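You operate a simulated robot arm through the tools that you are given. There is no shell and no other tool.

You run a simulated robot arm. Do the job below in one go: nothing can be reset, and whatever is moved stays where it is left.

Task
Lock the motor off, fit the feeler block the jig names, clamp it.
Fine: slacken the clamp first; it must read SET.
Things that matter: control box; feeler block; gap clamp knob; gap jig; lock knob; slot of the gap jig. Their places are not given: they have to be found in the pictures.

It is judged by the outcome, as a careful person would: the job done as asked, and still so three seconds after it is handed in. It fails if anything else is knocked over, pushed out of place, dropped, spilled or broken.

Robot
A 7-joint arm with a two-finger parallel gripper, fixed in place. Base frame: the origin is at the foot of the arm, x ahead of it, y to its left, z up. Readings come in mm, rad, newtons and seconds.
With the tool pointing down near the work surface it reaches from about 300 to 720 mm from the base axis. Its first joint turns from -2.897 to 2.897 rad. Payload 3.43 kg.
The TCP is the grasp point between the finger pads, 30 mm short of the fingertips. In the tool frame z runs along the fingers and y along their closing line. The gripper opens to 94 mm. The fingers are 28 mm wide and 10 mm thick; the gripper's body (50 by 96 mm) begins 55 mm behind the TCP.
Orientation is that of the tool frame in the base frame, as [roll, pitch, yaw] about the fixed x, y, z axes, in that order (R = Rz(yaw) Ry(pitch) Rx(roll)). With the fingers straight down and closing along the base's y, the tool's x points along the base's -x, its y along +y and its z along -z.

Tools
- The arm moves only by the tool play_rows. Its arguments are lists of equal length, an entry for each row: "rot": the turn, a rotation vector about the tool's x, y, z in rad, a list of three; "translation": the shift along the tool's x, y, z in mm, a list of three; "gripper": the finger opening in mm, from 0 to 94. In form: {"rot": [[rx, ry, rz], ...], "translation": [[tx, ty, tz], ...], "gripper": [gripper, ...]}. A call has 1 to 20 rows; each row shifts and turns the commanded pose from where the row before left it, along the tool's axes as they then stand. Rows are played at 5 a second. More than 50 mm and 0.15 rad between two rows, or a gripper value outside its range, and nothing of the call is played. A pose out of reach is approached as far as the arm can. The call stops where the force on the tool passes 40 N (or 10 N more than at its start, if that is more) or the arm is blocked; 0.2 s more then pass. Each finger travels about 108 mm/s and halts on what it meets, pressing with about 36 N; the grip force reading is that of the motor and also rises with nothing between the fingers. The clock runs only during rows and for 0.2 s after the last one: add rows that do not move to give the fingers time. The reply holds the time, the measured pose of the TCP, the force on the tool along the base axes, the opening and the grip force, in the units named above and with some noise, with the torque about the TCP (base axes, N m) and any sound that the robot's microphone picked up.
- Cameras (640 x 400 px; columns grow to the right, rows downward): "scene" is fixed at [48, 484.2, 1603]; the picture's right is [-0.22, -0.97, 0.00], its down [-0.68, 0.16, -0.72] and it looks along [0.70, -0.16, -0.69] (base axes); focal length 287 px, centre (320, 200). "wrist" rides on the gripper at [76, 14, -103] in the tool frame; the picture's right is [-0.18, 0.98, 0.00], its down [-0.75, -0.14, -0.64] and it looks along [-0.63, -0.12, 0.77] (tool axes); focal length 243 px, centre (320, 200).
- get_image(camera): a new picture of that camera. The clock stands still meanwhile.
- slide_trunk(by): slides the trunk up (or, below 0, down) by that many mm; the arm rides with it, the base frame stays. It gives what a move gives, with no picture.
- probe_pixels(camera, pixels): there is no depth. For up to 12 entries [column, row, z] of the newest picture of that camera ("zoom" is the newest enlarged one), the place [x, y] in the base frame at which the ray of that pixel passes the height z, good to about 2 mm, but the place of the scene camera against the robot may be out by one fixed shift of up to 25 mm in any direction. The clock stands still meanwhile.
- close_up(camera, box): a new picture of the part [left, top, right, bottom] of that camera's present view, enlarged. The clock stands still meanwhile.
- finish_job(): hands the job in; it is judged then, once.

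Leave the gripper open and the arm clear of the work at the hand-in unless told otherwise.

The tools are called after "Call:" as a command line: name --argument value ..., lists and objects as JSON in quotes. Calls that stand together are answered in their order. play_rows: Moves the arm, as the interface text tells. Its arguments: {"type":"object","properties":{"rot":{"type":"array"},"translation":{"type":"array"},"gripper":{"type":"array"}},"required":["rot","translation","gripper"]} The other tools are called the same way: slide_trunk (by) slides the trunk up or down; get_image (camera) takes a picture; probe_pixels (camera, pixels) gives the place at which the rays of pixels pass given heights; close_up (camera, box) takes an enlarged picture of a part of a camera's view; finish_job () hands the job in.

At the start:

```text
time: 0.0
tool_pos: [394.9, 261.6, 1308.0]
tool_rot: [-3.141, 0.0, -3.141]
ft_force: [-0.1, -0.2, 0.6]
moment: [-0.04, -0.03, 0.02]
finger_gap: 94.1
finger_force: 0.0
trunk travel left (down, up): [-250.0, 340.0]
```

scene: 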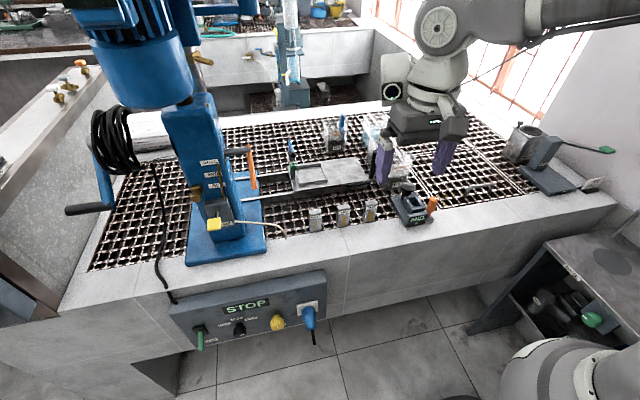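
wrist: 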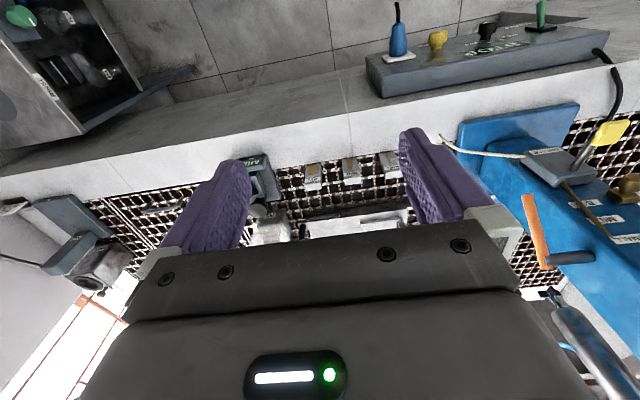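

I see a drilling machine on a sink-type bench, with a control box at the front (scene about (250,315)), three small blocks near (315-370, 215) and a small jig at (410,205). I'll take close-ups of these parts first.

Call:
close_up --camera "scene" --box '[160, 260, 340, 372]'

Call:
close_up --camera "scene" --box '[290, 170, 450, 270]'

Call:
close_up --camera "scene" --box '[180, 100, 420, 250]'

Call:
close_up --camera "wrist" --box '[230, 130, 430, 255]'

Call:
close_up --camera "wrist" --box '[360, 0, 620, 162]'

```text
3.56 times, centred on (250, 316) of scene
```

zoom: 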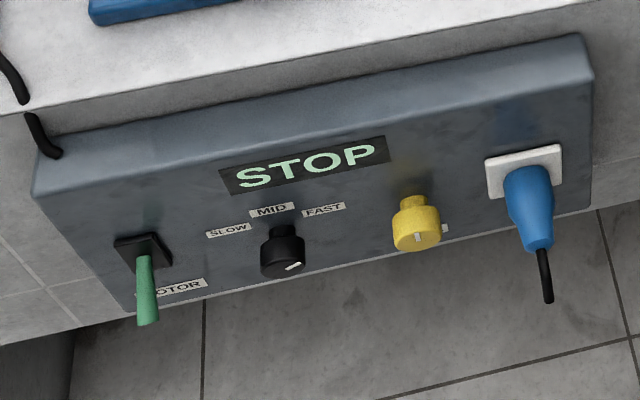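

```text
4.00 times, centred on (370, 220) of scene
```

zoom: 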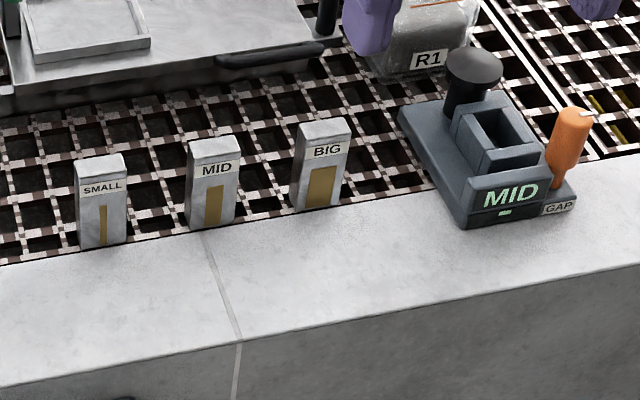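

```text
2.67 times, centred on (300, 175) of scene
```

zoom: 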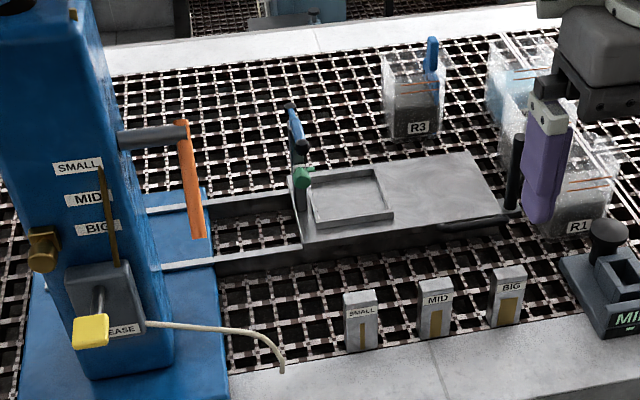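

```text
3.20 times, centred on (330, 192) of wrist
```

zoom: 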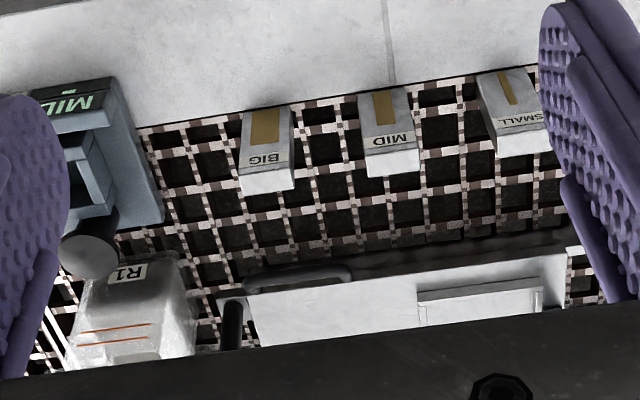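

```text
2.46 times, centred on (490, 81) of wrist
```

zoom: 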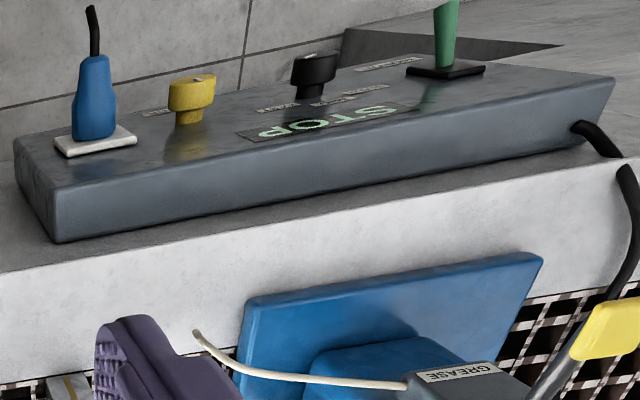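

The jig's display reads MID, and blocks SMALL, MID and BIG stand in a row in front of it. To find the heights, I'll probe the same points (MID block, jig knob) in both cameras at several heights.

Call:
probe_pixels --camera "scene" --pixels '[[343, 207, 800], [343, 207, 900], [343, 207, 1000], [343, 207, 1100], [408, 186, 900], [408, 186, 1000], [408, 186, 1100], [278, 322, 800], [278, 322, 900], [278, 322, 1000]]'

Call:
probe_pixels --camera "wrist" --pixels '[[353, 182, 800], [353, 182, 900], [353, 182, 1000], [353, 182, 1100], [257, 207, 900], [257, 207, 1000], [257, 207, 1100], [437, 36, 800], [437, 36, 900], [437, 36, 1000]]'

```text
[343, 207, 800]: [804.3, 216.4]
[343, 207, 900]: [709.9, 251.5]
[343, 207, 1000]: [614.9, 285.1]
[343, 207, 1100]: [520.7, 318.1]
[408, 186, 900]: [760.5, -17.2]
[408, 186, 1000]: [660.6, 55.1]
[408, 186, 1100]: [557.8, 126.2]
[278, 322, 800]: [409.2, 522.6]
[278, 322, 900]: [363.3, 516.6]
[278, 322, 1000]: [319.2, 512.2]
```

```text
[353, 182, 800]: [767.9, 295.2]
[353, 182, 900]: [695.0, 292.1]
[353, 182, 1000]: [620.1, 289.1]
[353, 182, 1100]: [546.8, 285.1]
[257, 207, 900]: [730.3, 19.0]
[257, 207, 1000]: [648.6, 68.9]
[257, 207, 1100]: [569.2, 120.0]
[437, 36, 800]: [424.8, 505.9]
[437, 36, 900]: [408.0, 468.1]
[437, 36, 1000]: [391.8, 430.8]
```

The block tops lie near z≈1000 mm and the control box near z≈800 at about (410, 510). I'll move the arm at height towards the control box (x −95, y +200) for a better look with the wrist camera.

Call:
play_rows --rot '[[0, 0, 0], [0, 0, 0], [0, 0, 0], [0, 0, 0], [0, 0, 0], [0, 0, 0]]' --translation '[[19, 40, 0], [19, 40, 0], [19, 40, 0], [19, 40, 0], [19, 40, 0], [0, 0, 0]]' --gripper '[94, 94, 94, 94, 94, 94]'

Call:
get_image --camera "wrist"

Call:
get_image --camera "scene"

```text
time: 1.4
tool_pos: [299.2, 461.5, 1309.3]
tool_rot: [-3.141, 0.001, 3.14]
ft_force: [0.3, 0.6, 0.3]
moment: [-0.02, 0.02, 0.01]
finger_gap: 94.2
finger_force: 0.1
trunk travel left (down, up): [-250.0, 340.0]
```

```text
taken
```

wrist: 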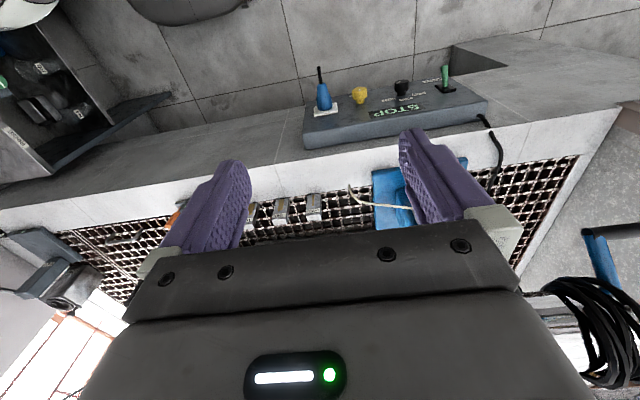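

```text
taken
```

scene: 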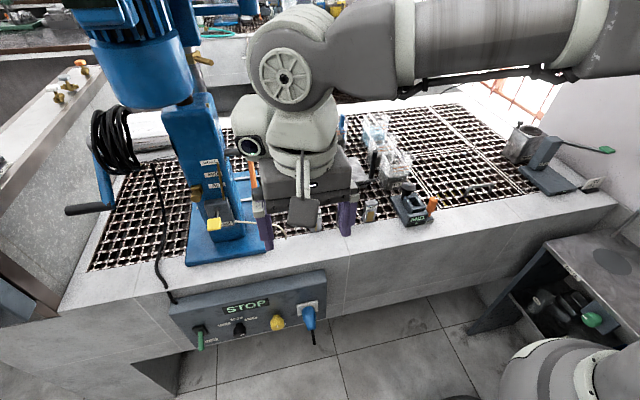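

The control box now sits at wrist (395,110). I'll enlarge it.

Call:
close_up --camera "wrist" --box '[296, 60, 496, 185]'

Call:
close_up --camera "scene" --box '[250, 285, 330, 335]'

```text
3.20 times, centred on (396, 122) of wrist
```

zoom: 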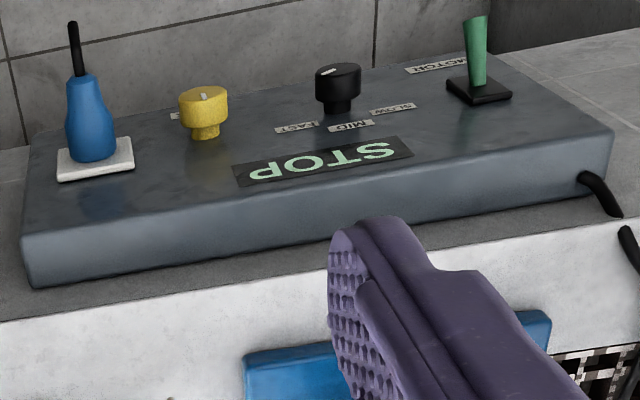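

```text
8.00 times, centred on (290, 310) of scene
```

zoom: 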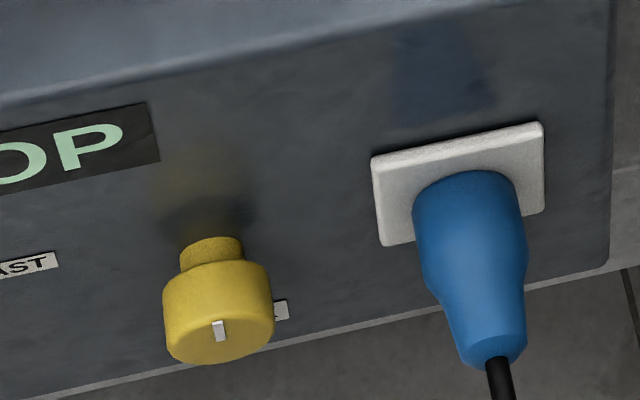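

The yellow knob (wrist (359,89)) has a white pointer mark, and a small tag sits behind it. I'll triangulate the knob and the box's panel corners from this new view.

Call:
probe_pixels --camera "wrist" --pixels '[[359.4, 89, 750], [359.4, 89, 800], [359.4, 89, 850], [303, 135, 750], [303, 135, 800], [303, 135, 850], [303, 135, 900], [488, 102, 800], [488, 102, 850], [488, 102, 900], [306, 106, 700], [306, 106, 800]]'

Call:
probe_pixels --camera "scene" --pixels '[[278, 323, 750], [278, 323, 800], [278, 323, 850], [326, 271, 800], [326, 271, 850], [326, 271, 900], [169, 309, 800], [169, 309, 850], [169, 309, 900], [325, 317, 700], [325, 317, 750], [325, 317, 800]]'

```text
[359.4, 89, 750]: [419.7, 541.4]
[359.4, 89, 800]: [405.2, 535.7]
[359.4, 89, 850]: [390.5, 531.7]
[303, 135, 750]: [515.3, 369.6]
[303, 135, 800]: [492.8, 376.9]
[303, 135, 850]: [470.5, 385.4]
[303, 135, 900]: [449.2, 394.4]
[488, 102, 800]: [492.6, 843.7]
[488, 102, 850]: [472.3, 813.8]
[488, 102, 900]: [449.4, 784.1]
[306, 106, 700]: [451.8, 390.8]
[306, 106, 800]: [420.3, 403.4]
```

```text
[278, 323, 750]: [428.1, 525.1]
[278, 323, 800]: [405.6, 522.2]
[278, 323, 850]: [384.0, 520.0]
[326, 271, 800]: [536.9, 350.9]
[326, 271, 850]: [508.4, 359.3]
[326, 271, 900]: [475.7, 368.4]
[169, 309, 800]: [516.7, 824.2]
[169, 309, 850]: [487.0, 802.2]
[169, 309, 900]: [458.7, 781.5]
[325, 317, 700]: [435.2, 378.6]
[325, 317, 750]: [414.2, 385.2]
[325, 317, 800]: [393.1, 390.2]
```

From both views the lock knob is near (410–430, 535, 720–760), on the box's panel facing −x. I'll pull back and down in front of the box, tilting the tool towards +x so the wrist camera faces the panel.

Call:
play_rows --rot '[[0, 0, 0], [0, 0, 0], [0, 0, 0], [0, 0, 0], [0, 0, 0], [0, 0, 0], [0, -0.14, 0], [0, -0.14, 0], [0, -0.14, 0], [0, -0.14, 0], [0, -0.14, 0], [0, 0, 0]]' --translation '[[17, 4, 42], [17, 4, 42], [17, 4, 42], [17, 4, 42], [17, 4, 42], [17, 4, 42], [0, 0, 0], [0, 0, 0], [0, 0, 0], [0, 0, 0], [0, 0, 0], [0, 0, 0]]' --gripper '[94, 94, 94, 94, 94, 94, 94, 94, 94, 94, 94, 94]'

Call:
get_image --camera "wrist"

Call:
get_image --camera "scene"

```text
time: 4.0
tool_pos: [197.4, 485.9, 1055.8]
tool_rot: [-3.14, 0.702, 3.141]
ft_force: [0.0, -0.1, -0.9]
moment: [-0.02, 0.02, -0.04]
finger_gap: 94.3
finger_force: 0.0
trunk travel left (down, up): [-250.0, 340.0]
```

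```text
taken
```

wrist: 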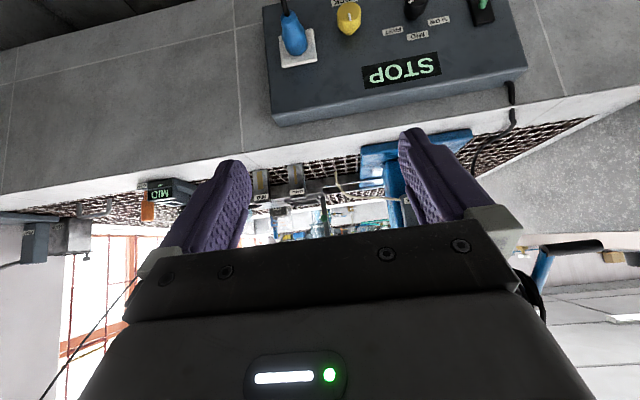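

```text
taken
```

scene: 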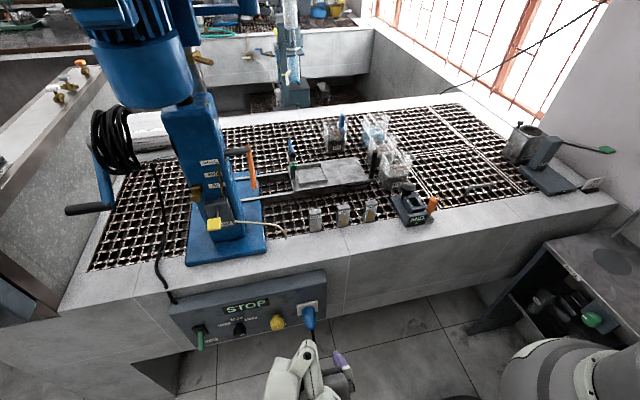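

The panel shows STOP and the yellow knob at wrist (348,18), with its label cut off at the top. I'll slide the trunk down 180 mm to lower the camera and see the whole panel.

Call:
slide_trunk --by -180

Call:
get_image --camera "wrist"

Call:
get_image --camera "scene"

```text
time: 6.0
tool_pos: [197.7, 485.6, 875.4]
tool_rot: [-3.141, 0.699, -3.14]
ft_force: [0.4, 0.0, -0.6]
moment: [0.0, 0.02, -0.02]
finger_gap: 94.2
finger_force: 0.0
trunk travel left (down, up): [-70.0, 520.0]
```

```text
taken
```

wrist: 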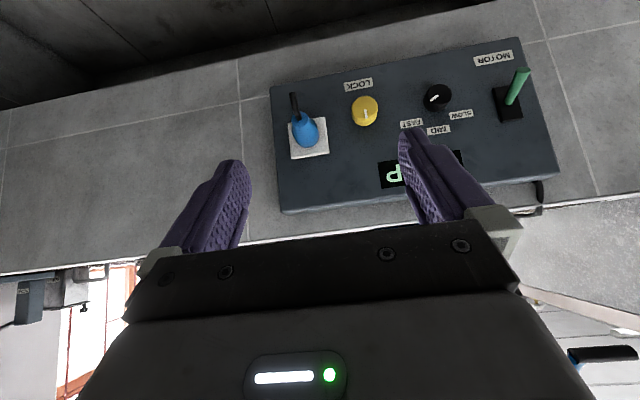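

```text
taken
```

scene: 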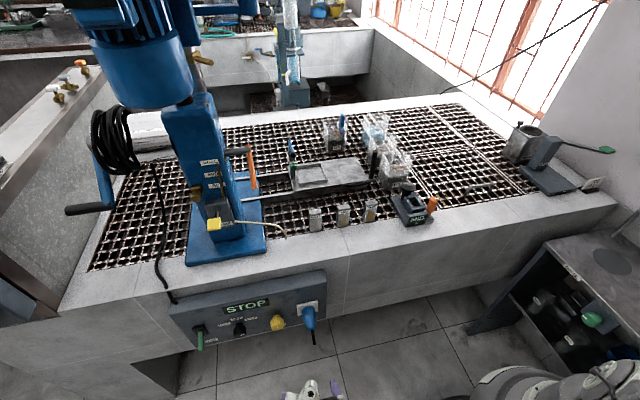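

The panel is fully visible, upside-down: label LOCK by the yellow knob (364,110), MOTOR by the green lever. I'll enlarge the panel.

Call:
close_up --camera "wrist" --box '[330, 65, 410, 115]'

Call:
close_up --camera "wrist" --box '[260, 30, 580, 230]'

Call:
close_up --camera "wrist" --box '[332, 85, 396, 125]'

```text
8.00 times, centred on (370, 90) of wrist
```

zoom: 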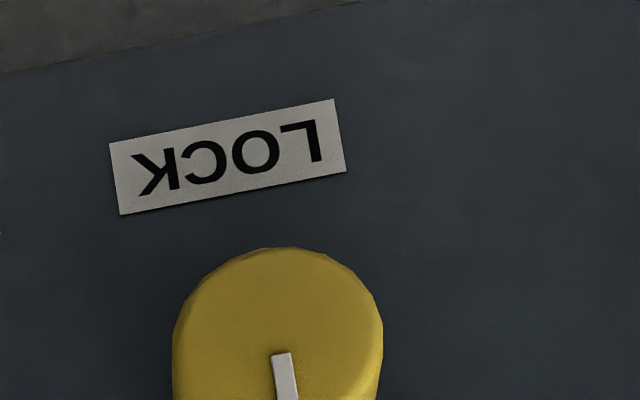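

```text
2.00 times, centred on (420, 130) of wrist
```

zoom: 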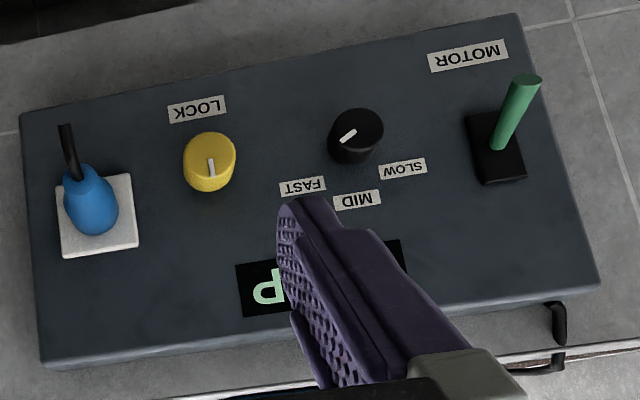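

```text
10.00 times, centred on (364, 105) of wrist
```

zoom: 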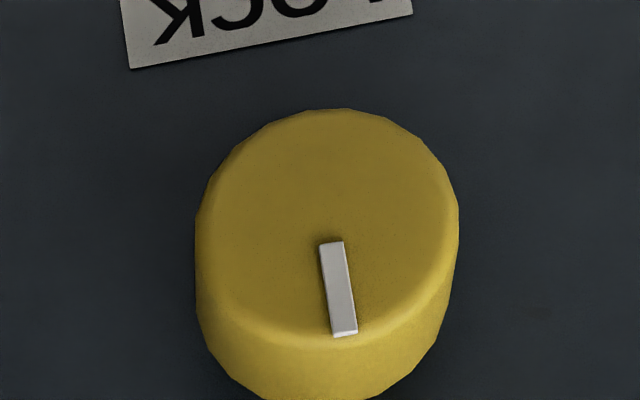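

The display reads STOP and the LOCK knob's mark points upward, away from its LOCK label. I'll probe the knob face and panel corners at several heights to triangulate with the previous view.

Call:
probe_pixels --camera "wrist" --pixels '[[365, 107.5, 700], [365, 107.5, 750], [365, 107.5, 800], [270, 87, 650], [270, 87, 700], [283, 213, 800], [283, 213, 850], [283, 213, 900], [519, 38, 650], [519, 38, 700], [559, 175, 850], [559, 175, 900]]'

```text
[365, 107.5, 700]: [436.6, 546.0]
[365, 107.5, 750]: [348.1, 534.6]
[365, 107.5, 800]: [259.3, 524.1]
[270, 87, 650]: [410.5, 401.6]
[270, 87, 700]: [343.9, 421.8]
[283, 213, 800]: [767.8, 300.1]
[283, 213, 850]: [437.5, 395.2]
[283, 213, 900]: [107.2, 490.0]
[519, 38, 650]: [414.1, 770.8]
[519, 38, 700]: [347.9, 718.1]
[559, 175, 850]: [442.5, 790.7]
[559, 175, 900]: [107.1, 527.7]
```

Triangulation gives: panel vertical at x≈476, z 597–845, y 382–820; lock-knob face centre ≈(433, 546, 702), diameter ≈42 mm. I'll turn the tool horizontal (pointing +x), then go to about (330, 546, 702) in front of the knob.

Call:
play_rows --rot '[[0, -0.145, 0], [0, -0.145, 0], [0, -0.145, 0], [0, -0.145, 0], [0, -0.145, 0], [0, -0.145, 0], [0, 0, 0], [0, 0, 0], [0, 0, 0], [0, 0, 0], [0, 0, 0], [0, 0, 0]]' --translation '[[0, 0, 0], [0, 0, 0], [0, 0, 0], [0, 0, 0], [0, 0, 0], [0, 0, 0], [34.6, 12, 10], [34.6, 12, 10], [34.6, 12, 10], [34.6, 12, 10], [34.6, 12, 10], [0, 0, 0]]' --gripper '[70, 70, 70, 70, 70, 70, 70, 70, 70, 70, 70, 70]'

Call:
get_image --camera "wrist"

Call:
get_image --camera "scene"

```text
time: 8.6
tool_pos: [247.2, 546.7, 701.5]
tool_rot: [0.599, 1.57, 0.599]
ft_force: [0.1, 0.3, -0.3]
moment: [0.01, 0.0, 0.02]
finger_gap: 69.9
finger_force: 0.1
trunk travel left (down, up): [-70.0, 520.0]
```

```text
taken
```

wrist: 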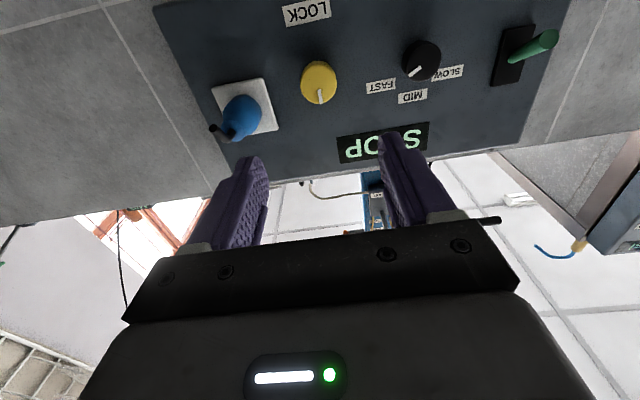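

```text
taken
```

scene: 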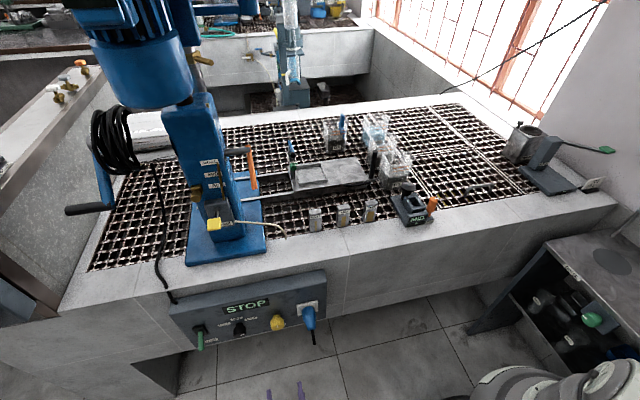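

The tool faces the panel and the knob is at wrist (320,83). A close-up will refine its centre and mark.

Call:
close_up --camera "wrist" --box '[270, 45, 374, 110]'

Call:
close_up --camera "wrist" --box '[200, 0, 584, 240]'

```text
6.15 times, centred on (322, 78) of wrist
```

zoom: 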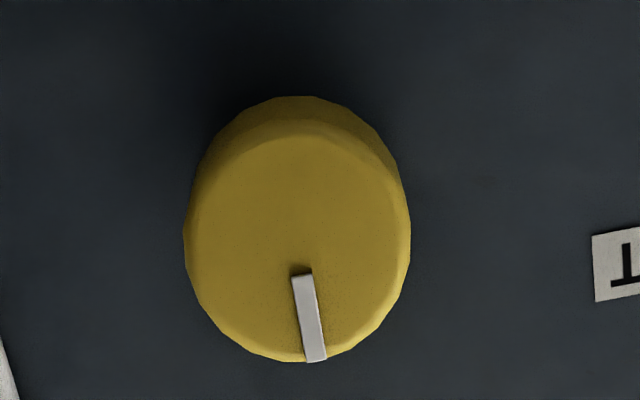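

```text
1.67 times, centred on (392, 120) of wrist
```

zoom: 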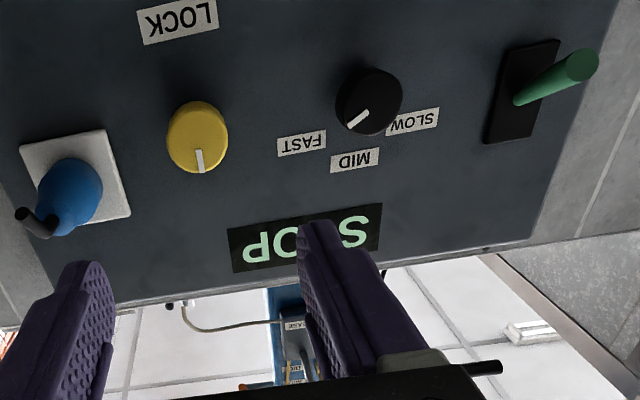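

I'll probe the knob's face centre (318.4, 84.8) and two display/plug points from this view.

Call:
probe_pixels --camera "wrist" --pixels '[[318.4, 84.8, 690], [318.4, 84.8, 700], [318.4, 84.8, 710]]'

```text
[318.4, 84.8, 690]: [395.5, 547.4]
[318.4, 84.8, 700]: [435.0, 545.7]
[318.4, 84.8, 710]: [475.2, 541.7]
```

The knob face is at (436, 546, 700). I'll advance along +x to TCP x≈432 with the fingers open at 70 mm either side of the knob.

Call:
play_rows --rot '[[0, 0, 0], [0, 0, 0], [0, 0, 0], [0, 0, 0], [0, 0, 0], [0, 0, 0]]' --translation '[[1.2, -1, 40], [0, 0, 40], [0, 0, 40], [0, 0, 40], [0, 0, 25], [0, 0, 0]]' --gripper '[70, 70, 70, 70, 70, 70]'

Call:
get_image --camera "wrist"

Call:
get_image --camera "scene"

```text
time: 10.0
tool_pos: [433.6, 543.9, 700.8]
tool_rot: [-2.532, 1.567, -2.536]
ft_force: [0.4, 0.0, -0.6]
moment: [0.01, 0.0, 0.0]
finger_gap: 70.2
finger_force: 0.0
trunk travel left (down, up): [-70.0, 520.0]
```

```text
taken
```

wrist: 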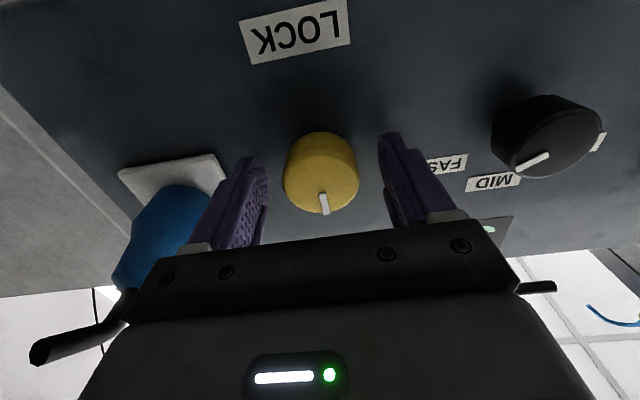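

```text
taken
```

scene: 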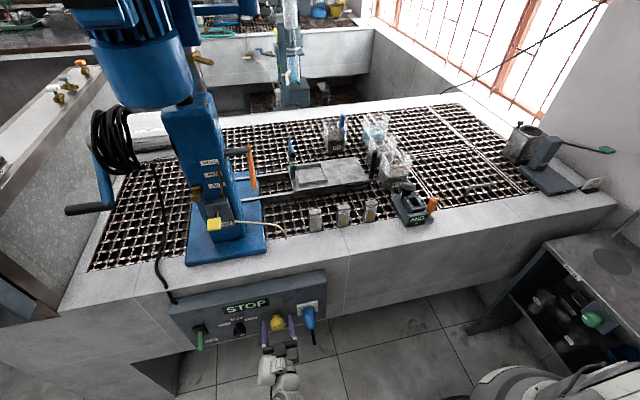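

The knob is centred between the fingers with clearance from the plug. I'll close on it.

Call:
play_rows --rot '[[0, 0, 0], [0, 0, 0], [0, 0, 0], [0, 0, 0]]' --translation '[[0, 0, 0], [0, 0, 0], [0, 0, 0], [0, 0, 0]]' --gripper '[50, 36, 30, 30]'

```text
time: 11.0
tool_pos: [434.0, 544.8, 701.1]
tool_rot: [-2.708, 1.57, -2.707]
ft_force: [3.2, 4.7, 1.5]
moment: [0.02, 0.12, 0.12]
finger_gap: 41.1
finger_force: 45.7
trunk travel left (down, up): [-70.0, 520.0]
```

Held at 41 mm. I'll turn clockwise (seen from the front; +z tool rotation) about 25° and watch the torque.

Call:
play_rows --rot '[[0, 0, 0.11], [0, 0, 0.11], [0, 0, 0.11], [0, 0, 0.11], [0, 0, 0]]' --translation '[[0, 0, 0], [0, 0, 0], [0, 0, 0], [0, 0, 0], [0, 0, 0]]' --gripper '[30, 30, 30, 30, 30]'

Call:
close_up --camera "scene" --box '[160, 260, 340, 372]'

Call:
get_image --camera "wrist"

```text
time: 12.2
tool_pos: [433.9, 543.8, 700.7]
tool_rot: [1.573, 1.133, 1.57]
ft_force: [15.5, 7.3, 5.3]
moment: [0.02, 0.33, 0.34]
finger_gap: 41.3
finger_force: 45.1
trunk travel left (down, up): [-70.0, 520.0]
```

```text
3.56 times, centred on (250, 316) of scene
```

zoom: 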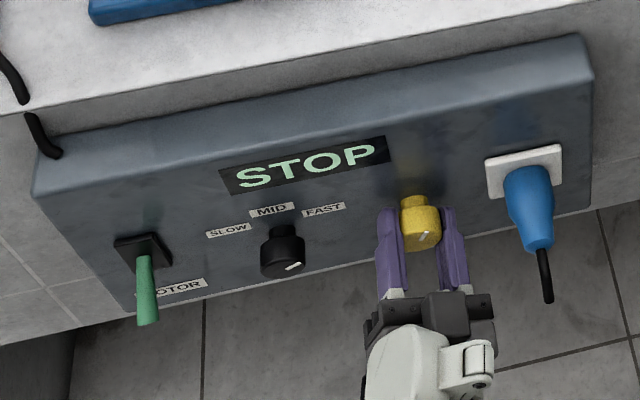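

```text
taken
```

wrist: 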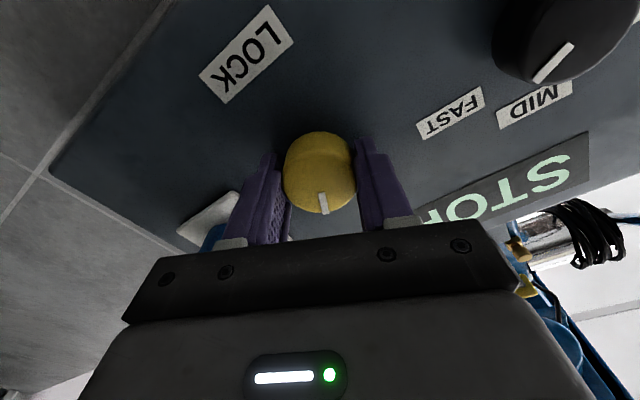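

The knob turned with the gripper (mark now tilted right in the scene); little torque. The display still says STOP, so I'll continue turning clockwise.

Call:
play_rows --rot '[[0, 0, 0.11], [0, 0, 0.11], [0, 0, 0.11], [0, 0, 0.11], [0, 0, 0]]' --translation '[[0, 0, 0], [0, 0, 0], [0, 0, 0], [0, 0, 0], [0, 0, 0]]' --gripper '[30, 30, 30, 30, 30]'

Call:
close_up --camera "scene" --box '[160, 260, 340, 372]'

```text
time: 13.1
tool_pos: [432.7, 544.8, 700.6]
tool_rot: [1.598, 0.787, 1.573]
ft_force: [11.7, 0.8, -7.6]
moment: [0.0, -0.24, 1.04]
finger_gap: 41.4
finger_force: 45.3
out of reach, approached as far as the arm can: row 3, 4
trunk travel left (down, up): [-70.0, 520.0]
stopped in row 4: the force on the tool passed its limit at 58 N (the readings are from after the stop); the commanded pose is now the measured one
```

```text
3.56 times, centred on (250, 316) of scene
```

zoom: 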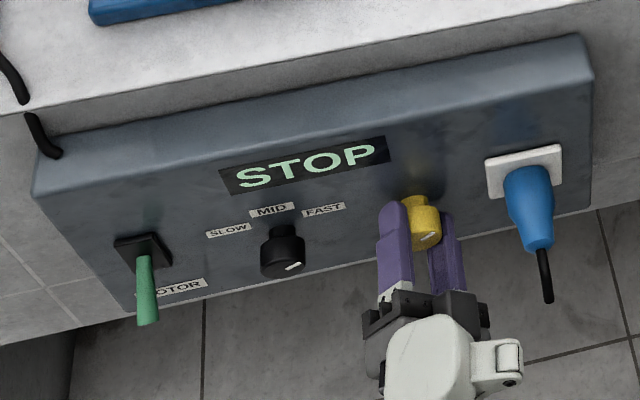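

The arm's roll ran out after 45° of turning; the knob's mark moved 45°. I'll release, back off 80 mm, roll the tool back by −1.54 rad and look, then regrip for the rest.

Call:
play_rows --rot '[[0, 0, 0], [0, 0, 0], [0, 0, 0], [0, 0, 0], [0, 0, 0], [0, 0, -0.14], [0, 0, -0.14], [0, 0, -0.14], [0, 0, -0.14], [0, 0, -0.14], [0, 0, -0.14], [0, 0, -0.14], [0, 0, -0.14], [0, 0, -0.14], [0, 0, -0.14], [0, 0, -0.14], [0, 0, 0]]' --translation '[[0, 0, 0], [0, 0, 0], [0, 0, -30], [0, 0, -30], [0, 0, -20], [0, 0, 0], [0, 0, 0], [0, 0, 0], [0, 0, 0], [0, 0, 0], [0, 0, 0], [0, 0, 0], [0, 0, 0], [0, 0, 0], [0, 0, 0], [0, 0, 0], [0, 0, 0]]' --gripper '[60, 70, 70, 70, 70, 70, 70, 70, 70, 70, 70, 70, 70, 70, 70, 70, 70]'

Call:
get_image --camera "wrist"

Call:
close_up --camera "scene" --box '[160, 260, 340, 372]'

```text
time: 16.7
tool_pos: [352.0, 546.8, 703.1]
tool_rot: [-1.597, 0.814, -1.61]
ft_force: [-0.5, 0.6, -0.3]
moment: [0.05, 0.0, 0.01]
finger_gap: 69.7
finger_force: 0.2
trunk travel left (down, up): [-70.0, 520.0]
```

```text
taken
```

wrist: 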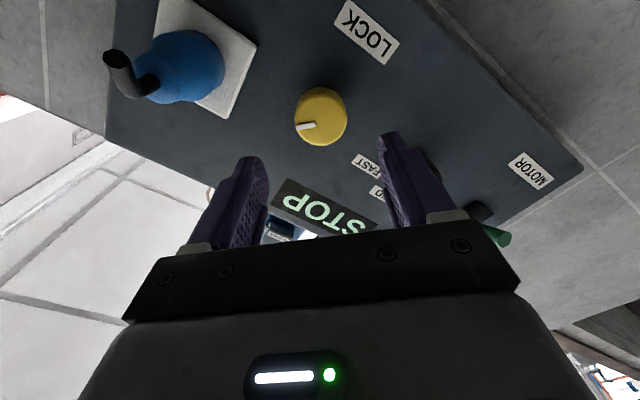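

```text
3.56 times, centred on (250, 316) of scene
```

zoom: 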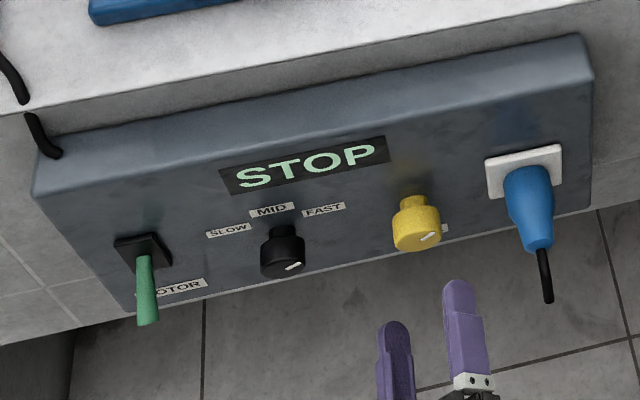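

The knob's mark now points about 45° to the right. I'll correct the small tilt, roll −0.2 rad more, and move in on the knob again (82 mm, plus a small centring shift).

Call:
play_rows --rot '[[0, -0.027, 0], [0, 0, -0.1], [0, 0, -0.1], [0, 0, 0]]' --translation '[[0, 0, 0], [0, 0, 0], [0, 0, 0], [0, 0, 0]]' --gripper '[70, 70, 70, 70]'

```text
time: 17.7
tool_pos: [352.7, 546.5, 703.9]
tool_rot: [-1.569, 0.614, -1.571]
ft_force: [0.8, 0.1, -0.5]
moment: [-0.01, -0.03, -0.01]
finger_gap: 70.1
finger_force: 0.1
trunk travel left (down, up): [-70.0, 520.0]
```

Pointing is exact now. I'll move in with the centring correction and close on the knob.

Call:
play_rows --rot '[[0, 0, 0], [0, 0, 0], [0, 0, 0], [0, 0, 0], [0, 0, 0], [0, 0, 0], [0, 0, 0], [0, 0, 0]]' --translation '[[2.9, 2.0, 30], [0, 0, 30], [0, 0, 21.5], [0, 0, 0], [0, 0, 0], [0, 0, 0], [0, 0, 0], [0, 0, 0]]' --gripper '[70, 70, 70, 70, 50, 36, 30, 30]'

Call:
get_image --camera "wrist"

```text
time: 19.5
tool_pos: [432.6, 546.2, 700.8]
tool_rot: [-1.569, 0.616, -1.568]
ft_force: [1.8, 2.4, -3.2]
moment: [0.01, 0.04, 0.3]
finger_gap: 41.3
finger_force: 45.0
trunk travel left (down, up): [-70.0, 520.0]
```

```text
taken
```

wrist: 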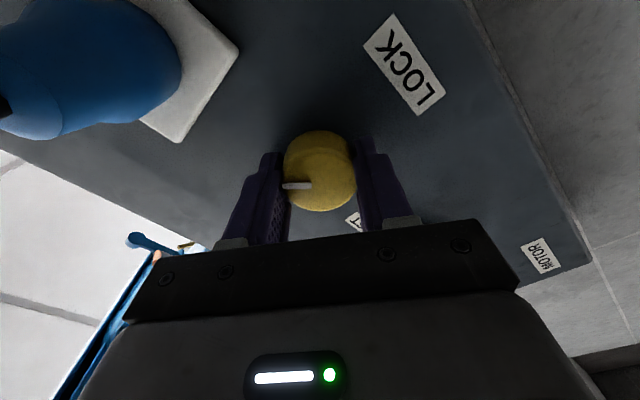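

Gripped again. I'll turn clockwise another 0.78 rad (to about 90° in total) while checking forces.

Call:
play_rows --rot '[[0, 0, 0.11], [0, 0, 0.11], [0, 0, 0.11], [0, 0, 0.11], [0, 0, 0.11], [0, 0, 0.11], [0, 0, 0.12], [0, 0, 0]]' --translation '[[0, 0, 0], [0, 0, 0], [0, 0, 0], [0, 0, 0], [0, 0, 0], [0, 0, 0], [0, 0, 0], [0, 0, 0]]' --gripper '[30, 30, 30, 30, 30, 30, 30, 30]'

Call:
close_up --camera "scene" --box '[160, 260, 340, 372]'

```text
time: 21.3
tool_pos: [433.0, 545.6, 701.3]
tool_rot: [-1.553, 1.398, -1.553]
ft_force: [-8.3, -7.0, 5.9]
moment: [0.0, -0.01, -0.48]
finger_gap: 41.1
finger_force: 45.0
trunk travel left (down, up): [-70.0, 520.0]
```

```text
3.56 times, centred on (250, 316) of scene
```

zoom: 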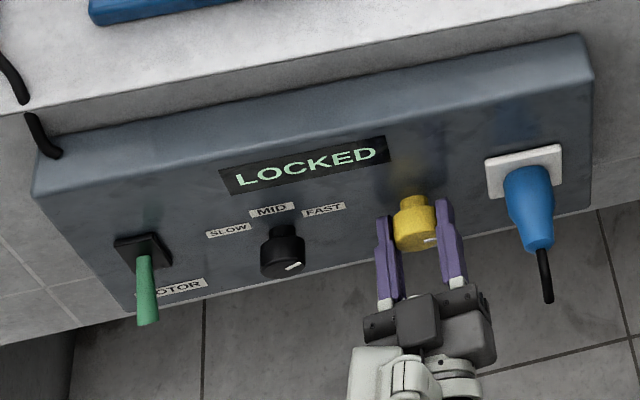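

The display now reads LOCKED. I'll release gently, back away 150 mm and check it stays so.

Call:
play_rows --rot '[[0, 0, 0], [0, 0, 0], [0, 0, 0], [0, 0, 0], [0, 0, 0], [0, 0, 0], [0, 0, 0]]' --translation '[[0, 0, 0], [0, 0, 0], [0, 0, 0], [0, 0, -40], [0, 0, -40], [0, 0, -40], [0, 0, -40]]' --gripper '[55, 70, 70, 70, 70, 70, 70]'

Call:
get_image --camera "wrist"

Call:
close_up --camera "scene" --box '[160, 260, 340, 372]'

```text
time: 22.9
tool_pos: [274.9, 542.4, 700.1]
tool_rot: [-1.564, 1.397, -1.563]
ft_force: [-0.3, -0.5, -0.6]
moment: [0.02, -0.02, 0.01]
finger_gap: 69.9
finger_force: 0.0
trunk travel left (down, up): [-70.0, 520.0]
```

```text
taken
```

wrist: 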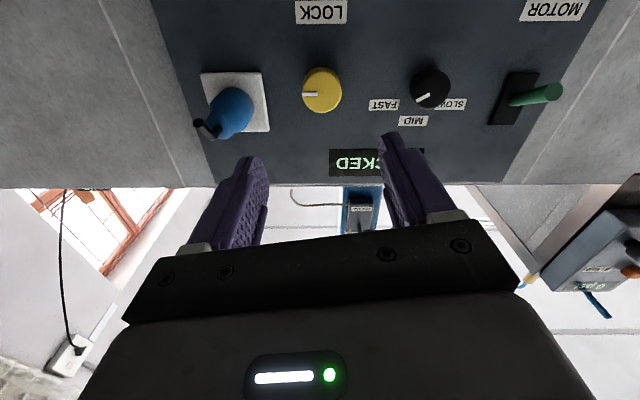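

```text
3.56 times, centred on (250, 316) of scene
```

zoom: 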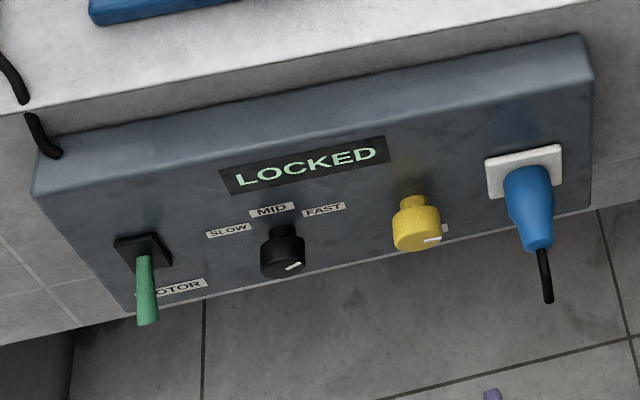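

LOCKED holds with the gripper away. Next: back off 70 mm, level the roll, then raise the trunk 180 mm.

Call:
play_rows --rot '[[0, 0, 0], [0, 0, 0.09], [0, 0, 0.085], [0, 0, 0]]' --translation '[[0, 0, -40], [0, 0, -30], [0, 0, 0], [0, 0, 0]]' --gripper '[70, 70, 70, 70]'

Call:
slide_trunk --by 180

```text
time: 23.9
tool_pos: [202.4, 545.4, 701.0]
tool_rot: [0.67, 1.568, 0.671]
ft_force: [-0.3, -0.2, 0.9]
moment: [0.0, 0.0, -0.02]
finger_gap: 69.9
finger_force: 0.0
trunk travel left (down, up): [-70.0, 520.0]
```

```text
time: 25.9
tool_pos: [202.1, 543.6, 880.0]
tool_rot: [-0.129, 1.57, -0.129]
ft_force: [-0.1, 0.3, -0.2]
moment: [0.01, 0.02, 0.02]
finger_gap: 70.1
finger_force: 0.0
trunk travel left (down, up): [-250.0, 340.0]
```

Trunk is back to its starting height. I'll turn the tool to point down again (+1.57 rad about tool y) and raise it about 370 mm.

Call:
play_rows --rot '[[0, 0.1428, 0], [0, 0.1428, 0], [0, 0.1428, 0], [0, 0.1428, 0], [0, 0.1428, 0], [0, 0.1428, 0], [0, 0.1428, 0], [0, 0.1428, 0], [0, 0.1428, 0], [0, 0.1428, 0], [0, 0.1428, 0], [0, 0, 0], [0, 0, 0], [0, 0, 0], [0, 0, 0], [0, 0, 0], [0, 0, 0], [0, 0, 0], [0, 0, 0], [0, 0, 0]]' --translation '[[0, 0, 0], [0, 0, 0], [0, 0, 0], [0, 0, 0], [0, 0, 0], [0, 0, 0], [0, 0, 0], [0, 0, 0], [0, 0, 0], [0, 0, 0], [0, 0, 0], [0, 0, -46], [0, 0, -46], [0, 0, -46], [0, 0, -46], [0, 0, -46], [0, 0, -46], [0, 0, -46], [0, 0, -46], [0, 0, 0]]' --gripper '[70, 70, 70, 70, 70, 70, 70, 70, 70, 70, 70, 70, 70, 70, 70, 70, 70, 70, 70, 70]'

```text
time: 30.1
tool_pos: [200.7, 546.4, 1247.5]
tool_rot: [3.141, 0.003, 3.14]
ft_force: [0.2, -0.1, 0.4]
moment: [0.03, 0.0, -0.02]
finger_gap: 69.8
finger_force: 0.1
trunk travel left (down, up): [-250.0, 340.0]
```

Tool points down at (201, 546, 1248). I'll carry it over to about (500, 110) above the jig for a closer look.

Call:
play_rows --rot '[[0, 0, 0], [0, 0, 0], [0, 0, 0], [0, 0, 0], [0, 0, 0], [0, 0, 0], [0, 0, 0], [0, 0, 0], [0, 0, 0], [0, 0, 0], [0, 0, 0], [0, 0, 0], [0, 0, 0]]' --translation '[[-25, -36.3, 0], [-25, -36.3, 0], [-25, -36.3, 0], [-25, -36.3, 0], [-25, -36.3, 0], [-25, -36.3, 0], [-25, -36.3, 0], [-25, -36.3, 0], [-25, -36.3, 0], [-25, -36.3, 0], [-25, -36.3, 0], [-25, -36.3, 0], [0, 0, 0]]' --gripper '[70, 70, 70, 70, 70, 70, 70, 70, 70, 70, 70, 70, 70]'

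Call:
get_image --camera "wrist"

Call:
get_image --camera "scene"

```text
time: 32.9
tool_pos: [501.8, 112.9, 1250.3]
tool_rot: [-3.141, 0.001, -3.141]
ft_force: [0.4, 0.2, 1.0]
moment: [0.0, -0.01, 0.01]
finger_gap: 70.1
finger_force: 0.1
trunk travel left (down, up): [-250.0, 340.0]
```

```text
taken
```

wrist: 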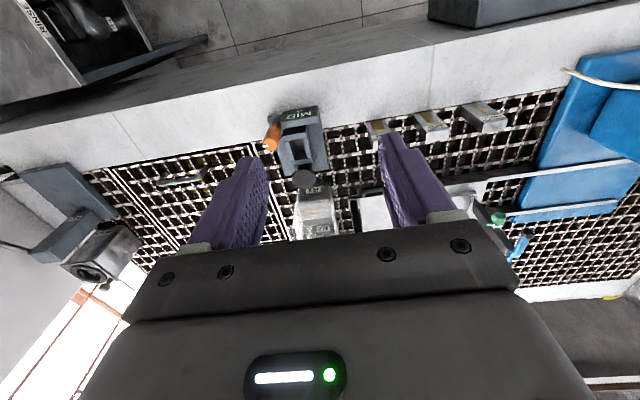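

```text
taken
```

scene: 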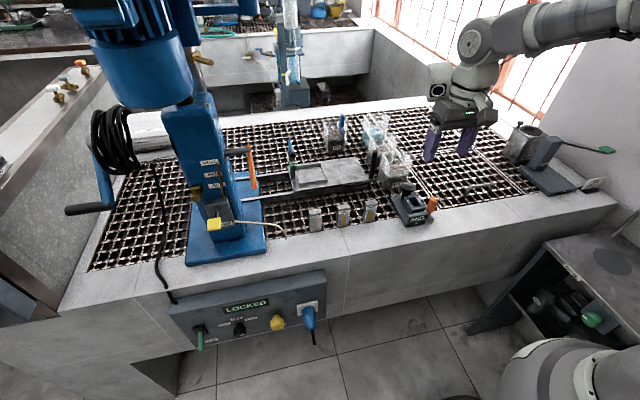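

The jig is at wrist (300,145) with its orange handle at (272,135) and black knob at (303,180). I'll enlarge jig and blocks.

Call:
close_up --camera "wrist" --box '[252, 95, 348, 155]'

Call:
close_up --camera "wrist" --box '[240, 90, 400, 190]'

Call:
close_up --camera "scene" --box '[382, 175, 446, 230]'

Call:
close_up --camera "wrist" --box '[350, 80, 510, 180]'

```text
6.67 times, centred on (300, 125) of wrist
```

zoom: 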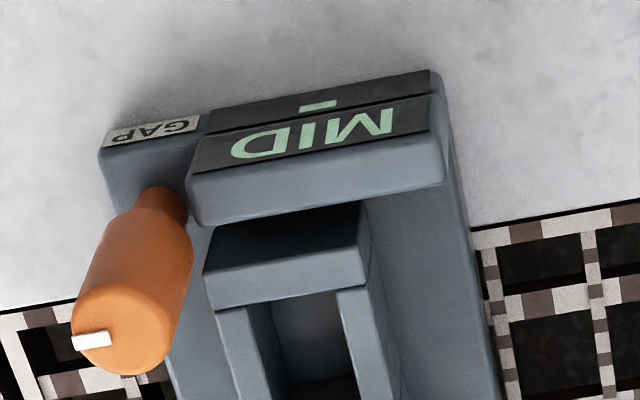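

```text
4.00 times, centred on (320, 140) of wrist
```

zoom: 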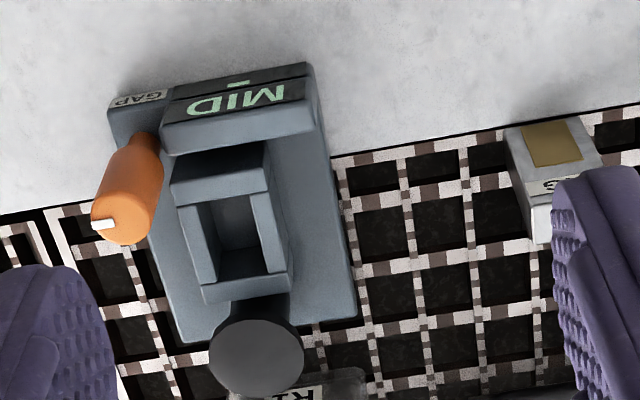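

```text
7.27 times, centred on (414, 202) of scene
```

zoom: 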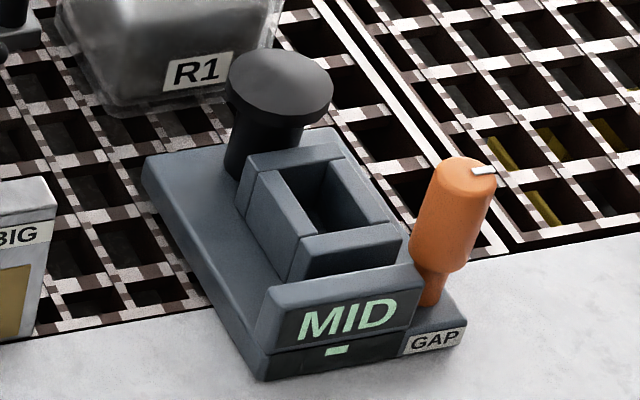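

```text
4.00 times, centred on (430, 130) of wrist
```

zoom: 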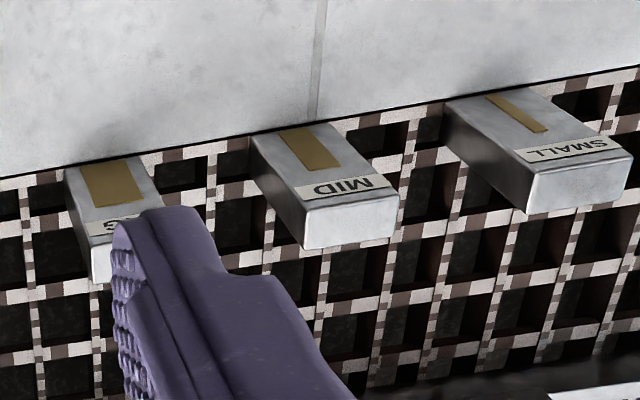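

The orange knob by the GAP label has a pointer and looks like the gap clamp knob; the jig shows MID with a status line "–". The MID block stands at wrist (440,125). I'll go closer above the jig for precise measuring.

Call:
probe_pixels --camera "wrist" --pixels '[[270, 143.7, 1000], [270, 143.7, 1040], [270, 143.7, 1080], [303.5, 178.5, 1000], [303.5, 178.5, 1040], [303.5, 178.5, 1080], [437, 121, 980], [437, 121, 1020]]'

Call:
play_rows --rot '[[0, 0, 0], [0, 0, 0], [0, 0, 0], [0, 0, 0]]' --translation '[[-20, -5, 34], [-19, -4, 33], [-19, -4, 33], [0, 0, 0]]' --gripper '[70, 70, 70, 70]'

Call:
get_image --camera "wrist"

```text
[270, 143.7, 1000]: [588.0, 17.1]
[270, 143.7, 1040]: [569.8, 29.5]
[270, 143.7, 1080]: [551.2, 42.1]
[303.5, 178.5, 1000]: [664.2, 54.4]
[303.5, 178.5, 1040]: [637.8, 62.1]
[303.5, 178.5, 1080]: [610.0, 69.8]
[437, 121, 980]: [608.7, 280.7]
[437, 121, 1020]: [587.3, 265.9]
```

```text
time: 33.9
tool_pos: [560.6, 96.2, 1152.0]
tool_rot: [-3.141, 0.002, -3.141]
ft_force: [0.4, -1.0, -0.1]
moment: [0.0, -0.01, 0.01]
finger_gap: 70.1
finger_force: 0.0
trunk travel left (down, up): [-250.0, 340.0]
```

```text
taken
```

wrist: 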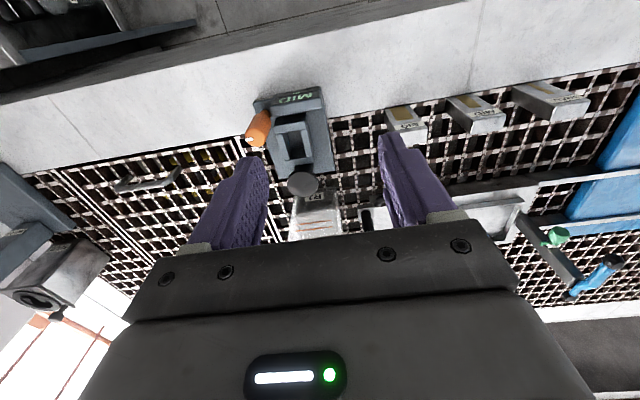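

Closer now. I'll enlarge the jig and the MID block in this view.

Call:
close_up --camera "wrist" --box '[236, 78, 348, 148]'

Call:
close_up --camera "wrist" --box '[250, 130, 346, 190]'

Call:
close_up --camera "wrist" --box '[430, 80, 526, 140]'

```text
5.71 times, centred on (292, 113) of wrist
```

zoom: 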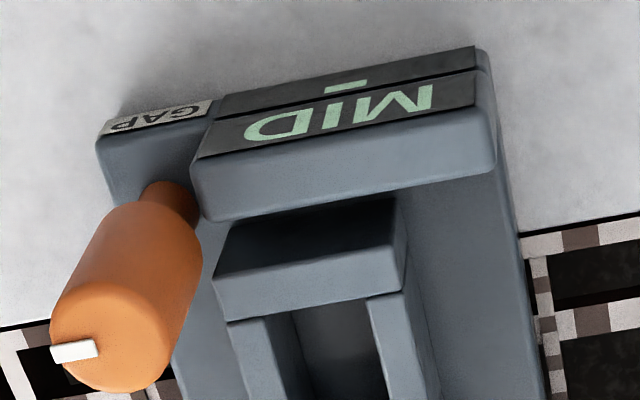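

```text
6.67 times, centred on (298, 160) of wrist
```

zoom: 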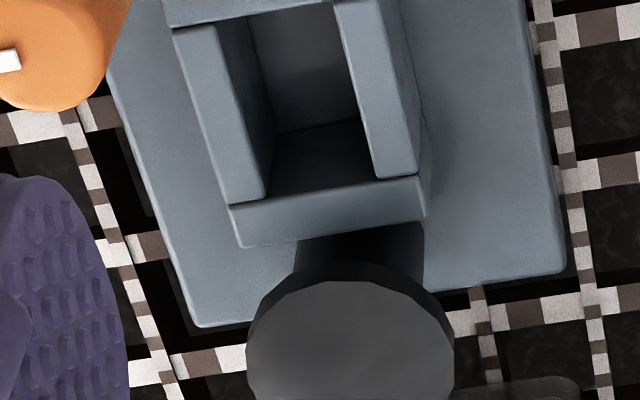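

```text
6.67 times, centred on (478, 110) of wrist
```

zoom: 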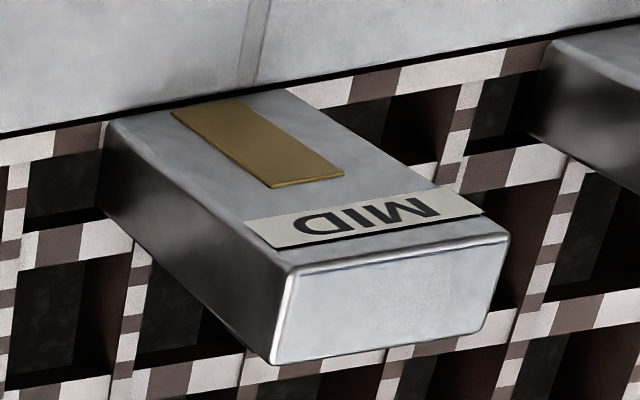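

Depth from these two near-parallel views is poorly conditioned, so I'll take a low, nearly horizontal look: back to about (440, 130, 1080) with the tool pitched 40° forward.

Call:
play_rows --rot '[[0, 0, 0], [0, 0, 0], [0, 0, 0], [0, -0.14, 0], [0, -0.14, 0], [0, -0.14, 0], [0, -0.14, 0], [0, -0.14, 0], [0, 0, 0], [0, 0, 0], [0, 0, 0]]' --translation '[[40, 11, 0], [40, 11, 0], [40, 12, 0], [0, 0, 0], [0, 0, 0], [0, 0, 0], [0, 0, 0], [0, 0, 0], [23.2, 0, 27.5], [23.2, 0, 27.5], [0, 0, 0]]' --gripper '[70, 70, 70, 70, 70, 70, 70, 70, 70, 70, 70]'

Call:
get_image --camera "wrist"

```text
time: 36.3
tool_pos: [441.2, 128.7, 1076.9]
tool_rot: [3.141, 0.703, -3.139]
ft_force: [-0.4, 0.1, -0.4]
moment: [-0.03, -0.01, -0.01]
finger_gap: 69.7
finger_force: 0.1
trunk travel left (down, up): [-250.0, 340.0]
```

```text
taken
```

wrist: 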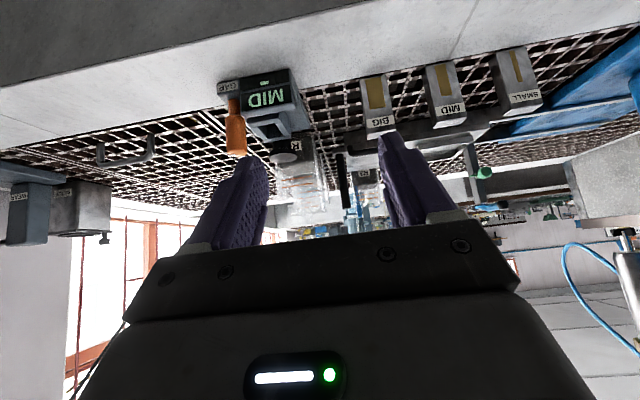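

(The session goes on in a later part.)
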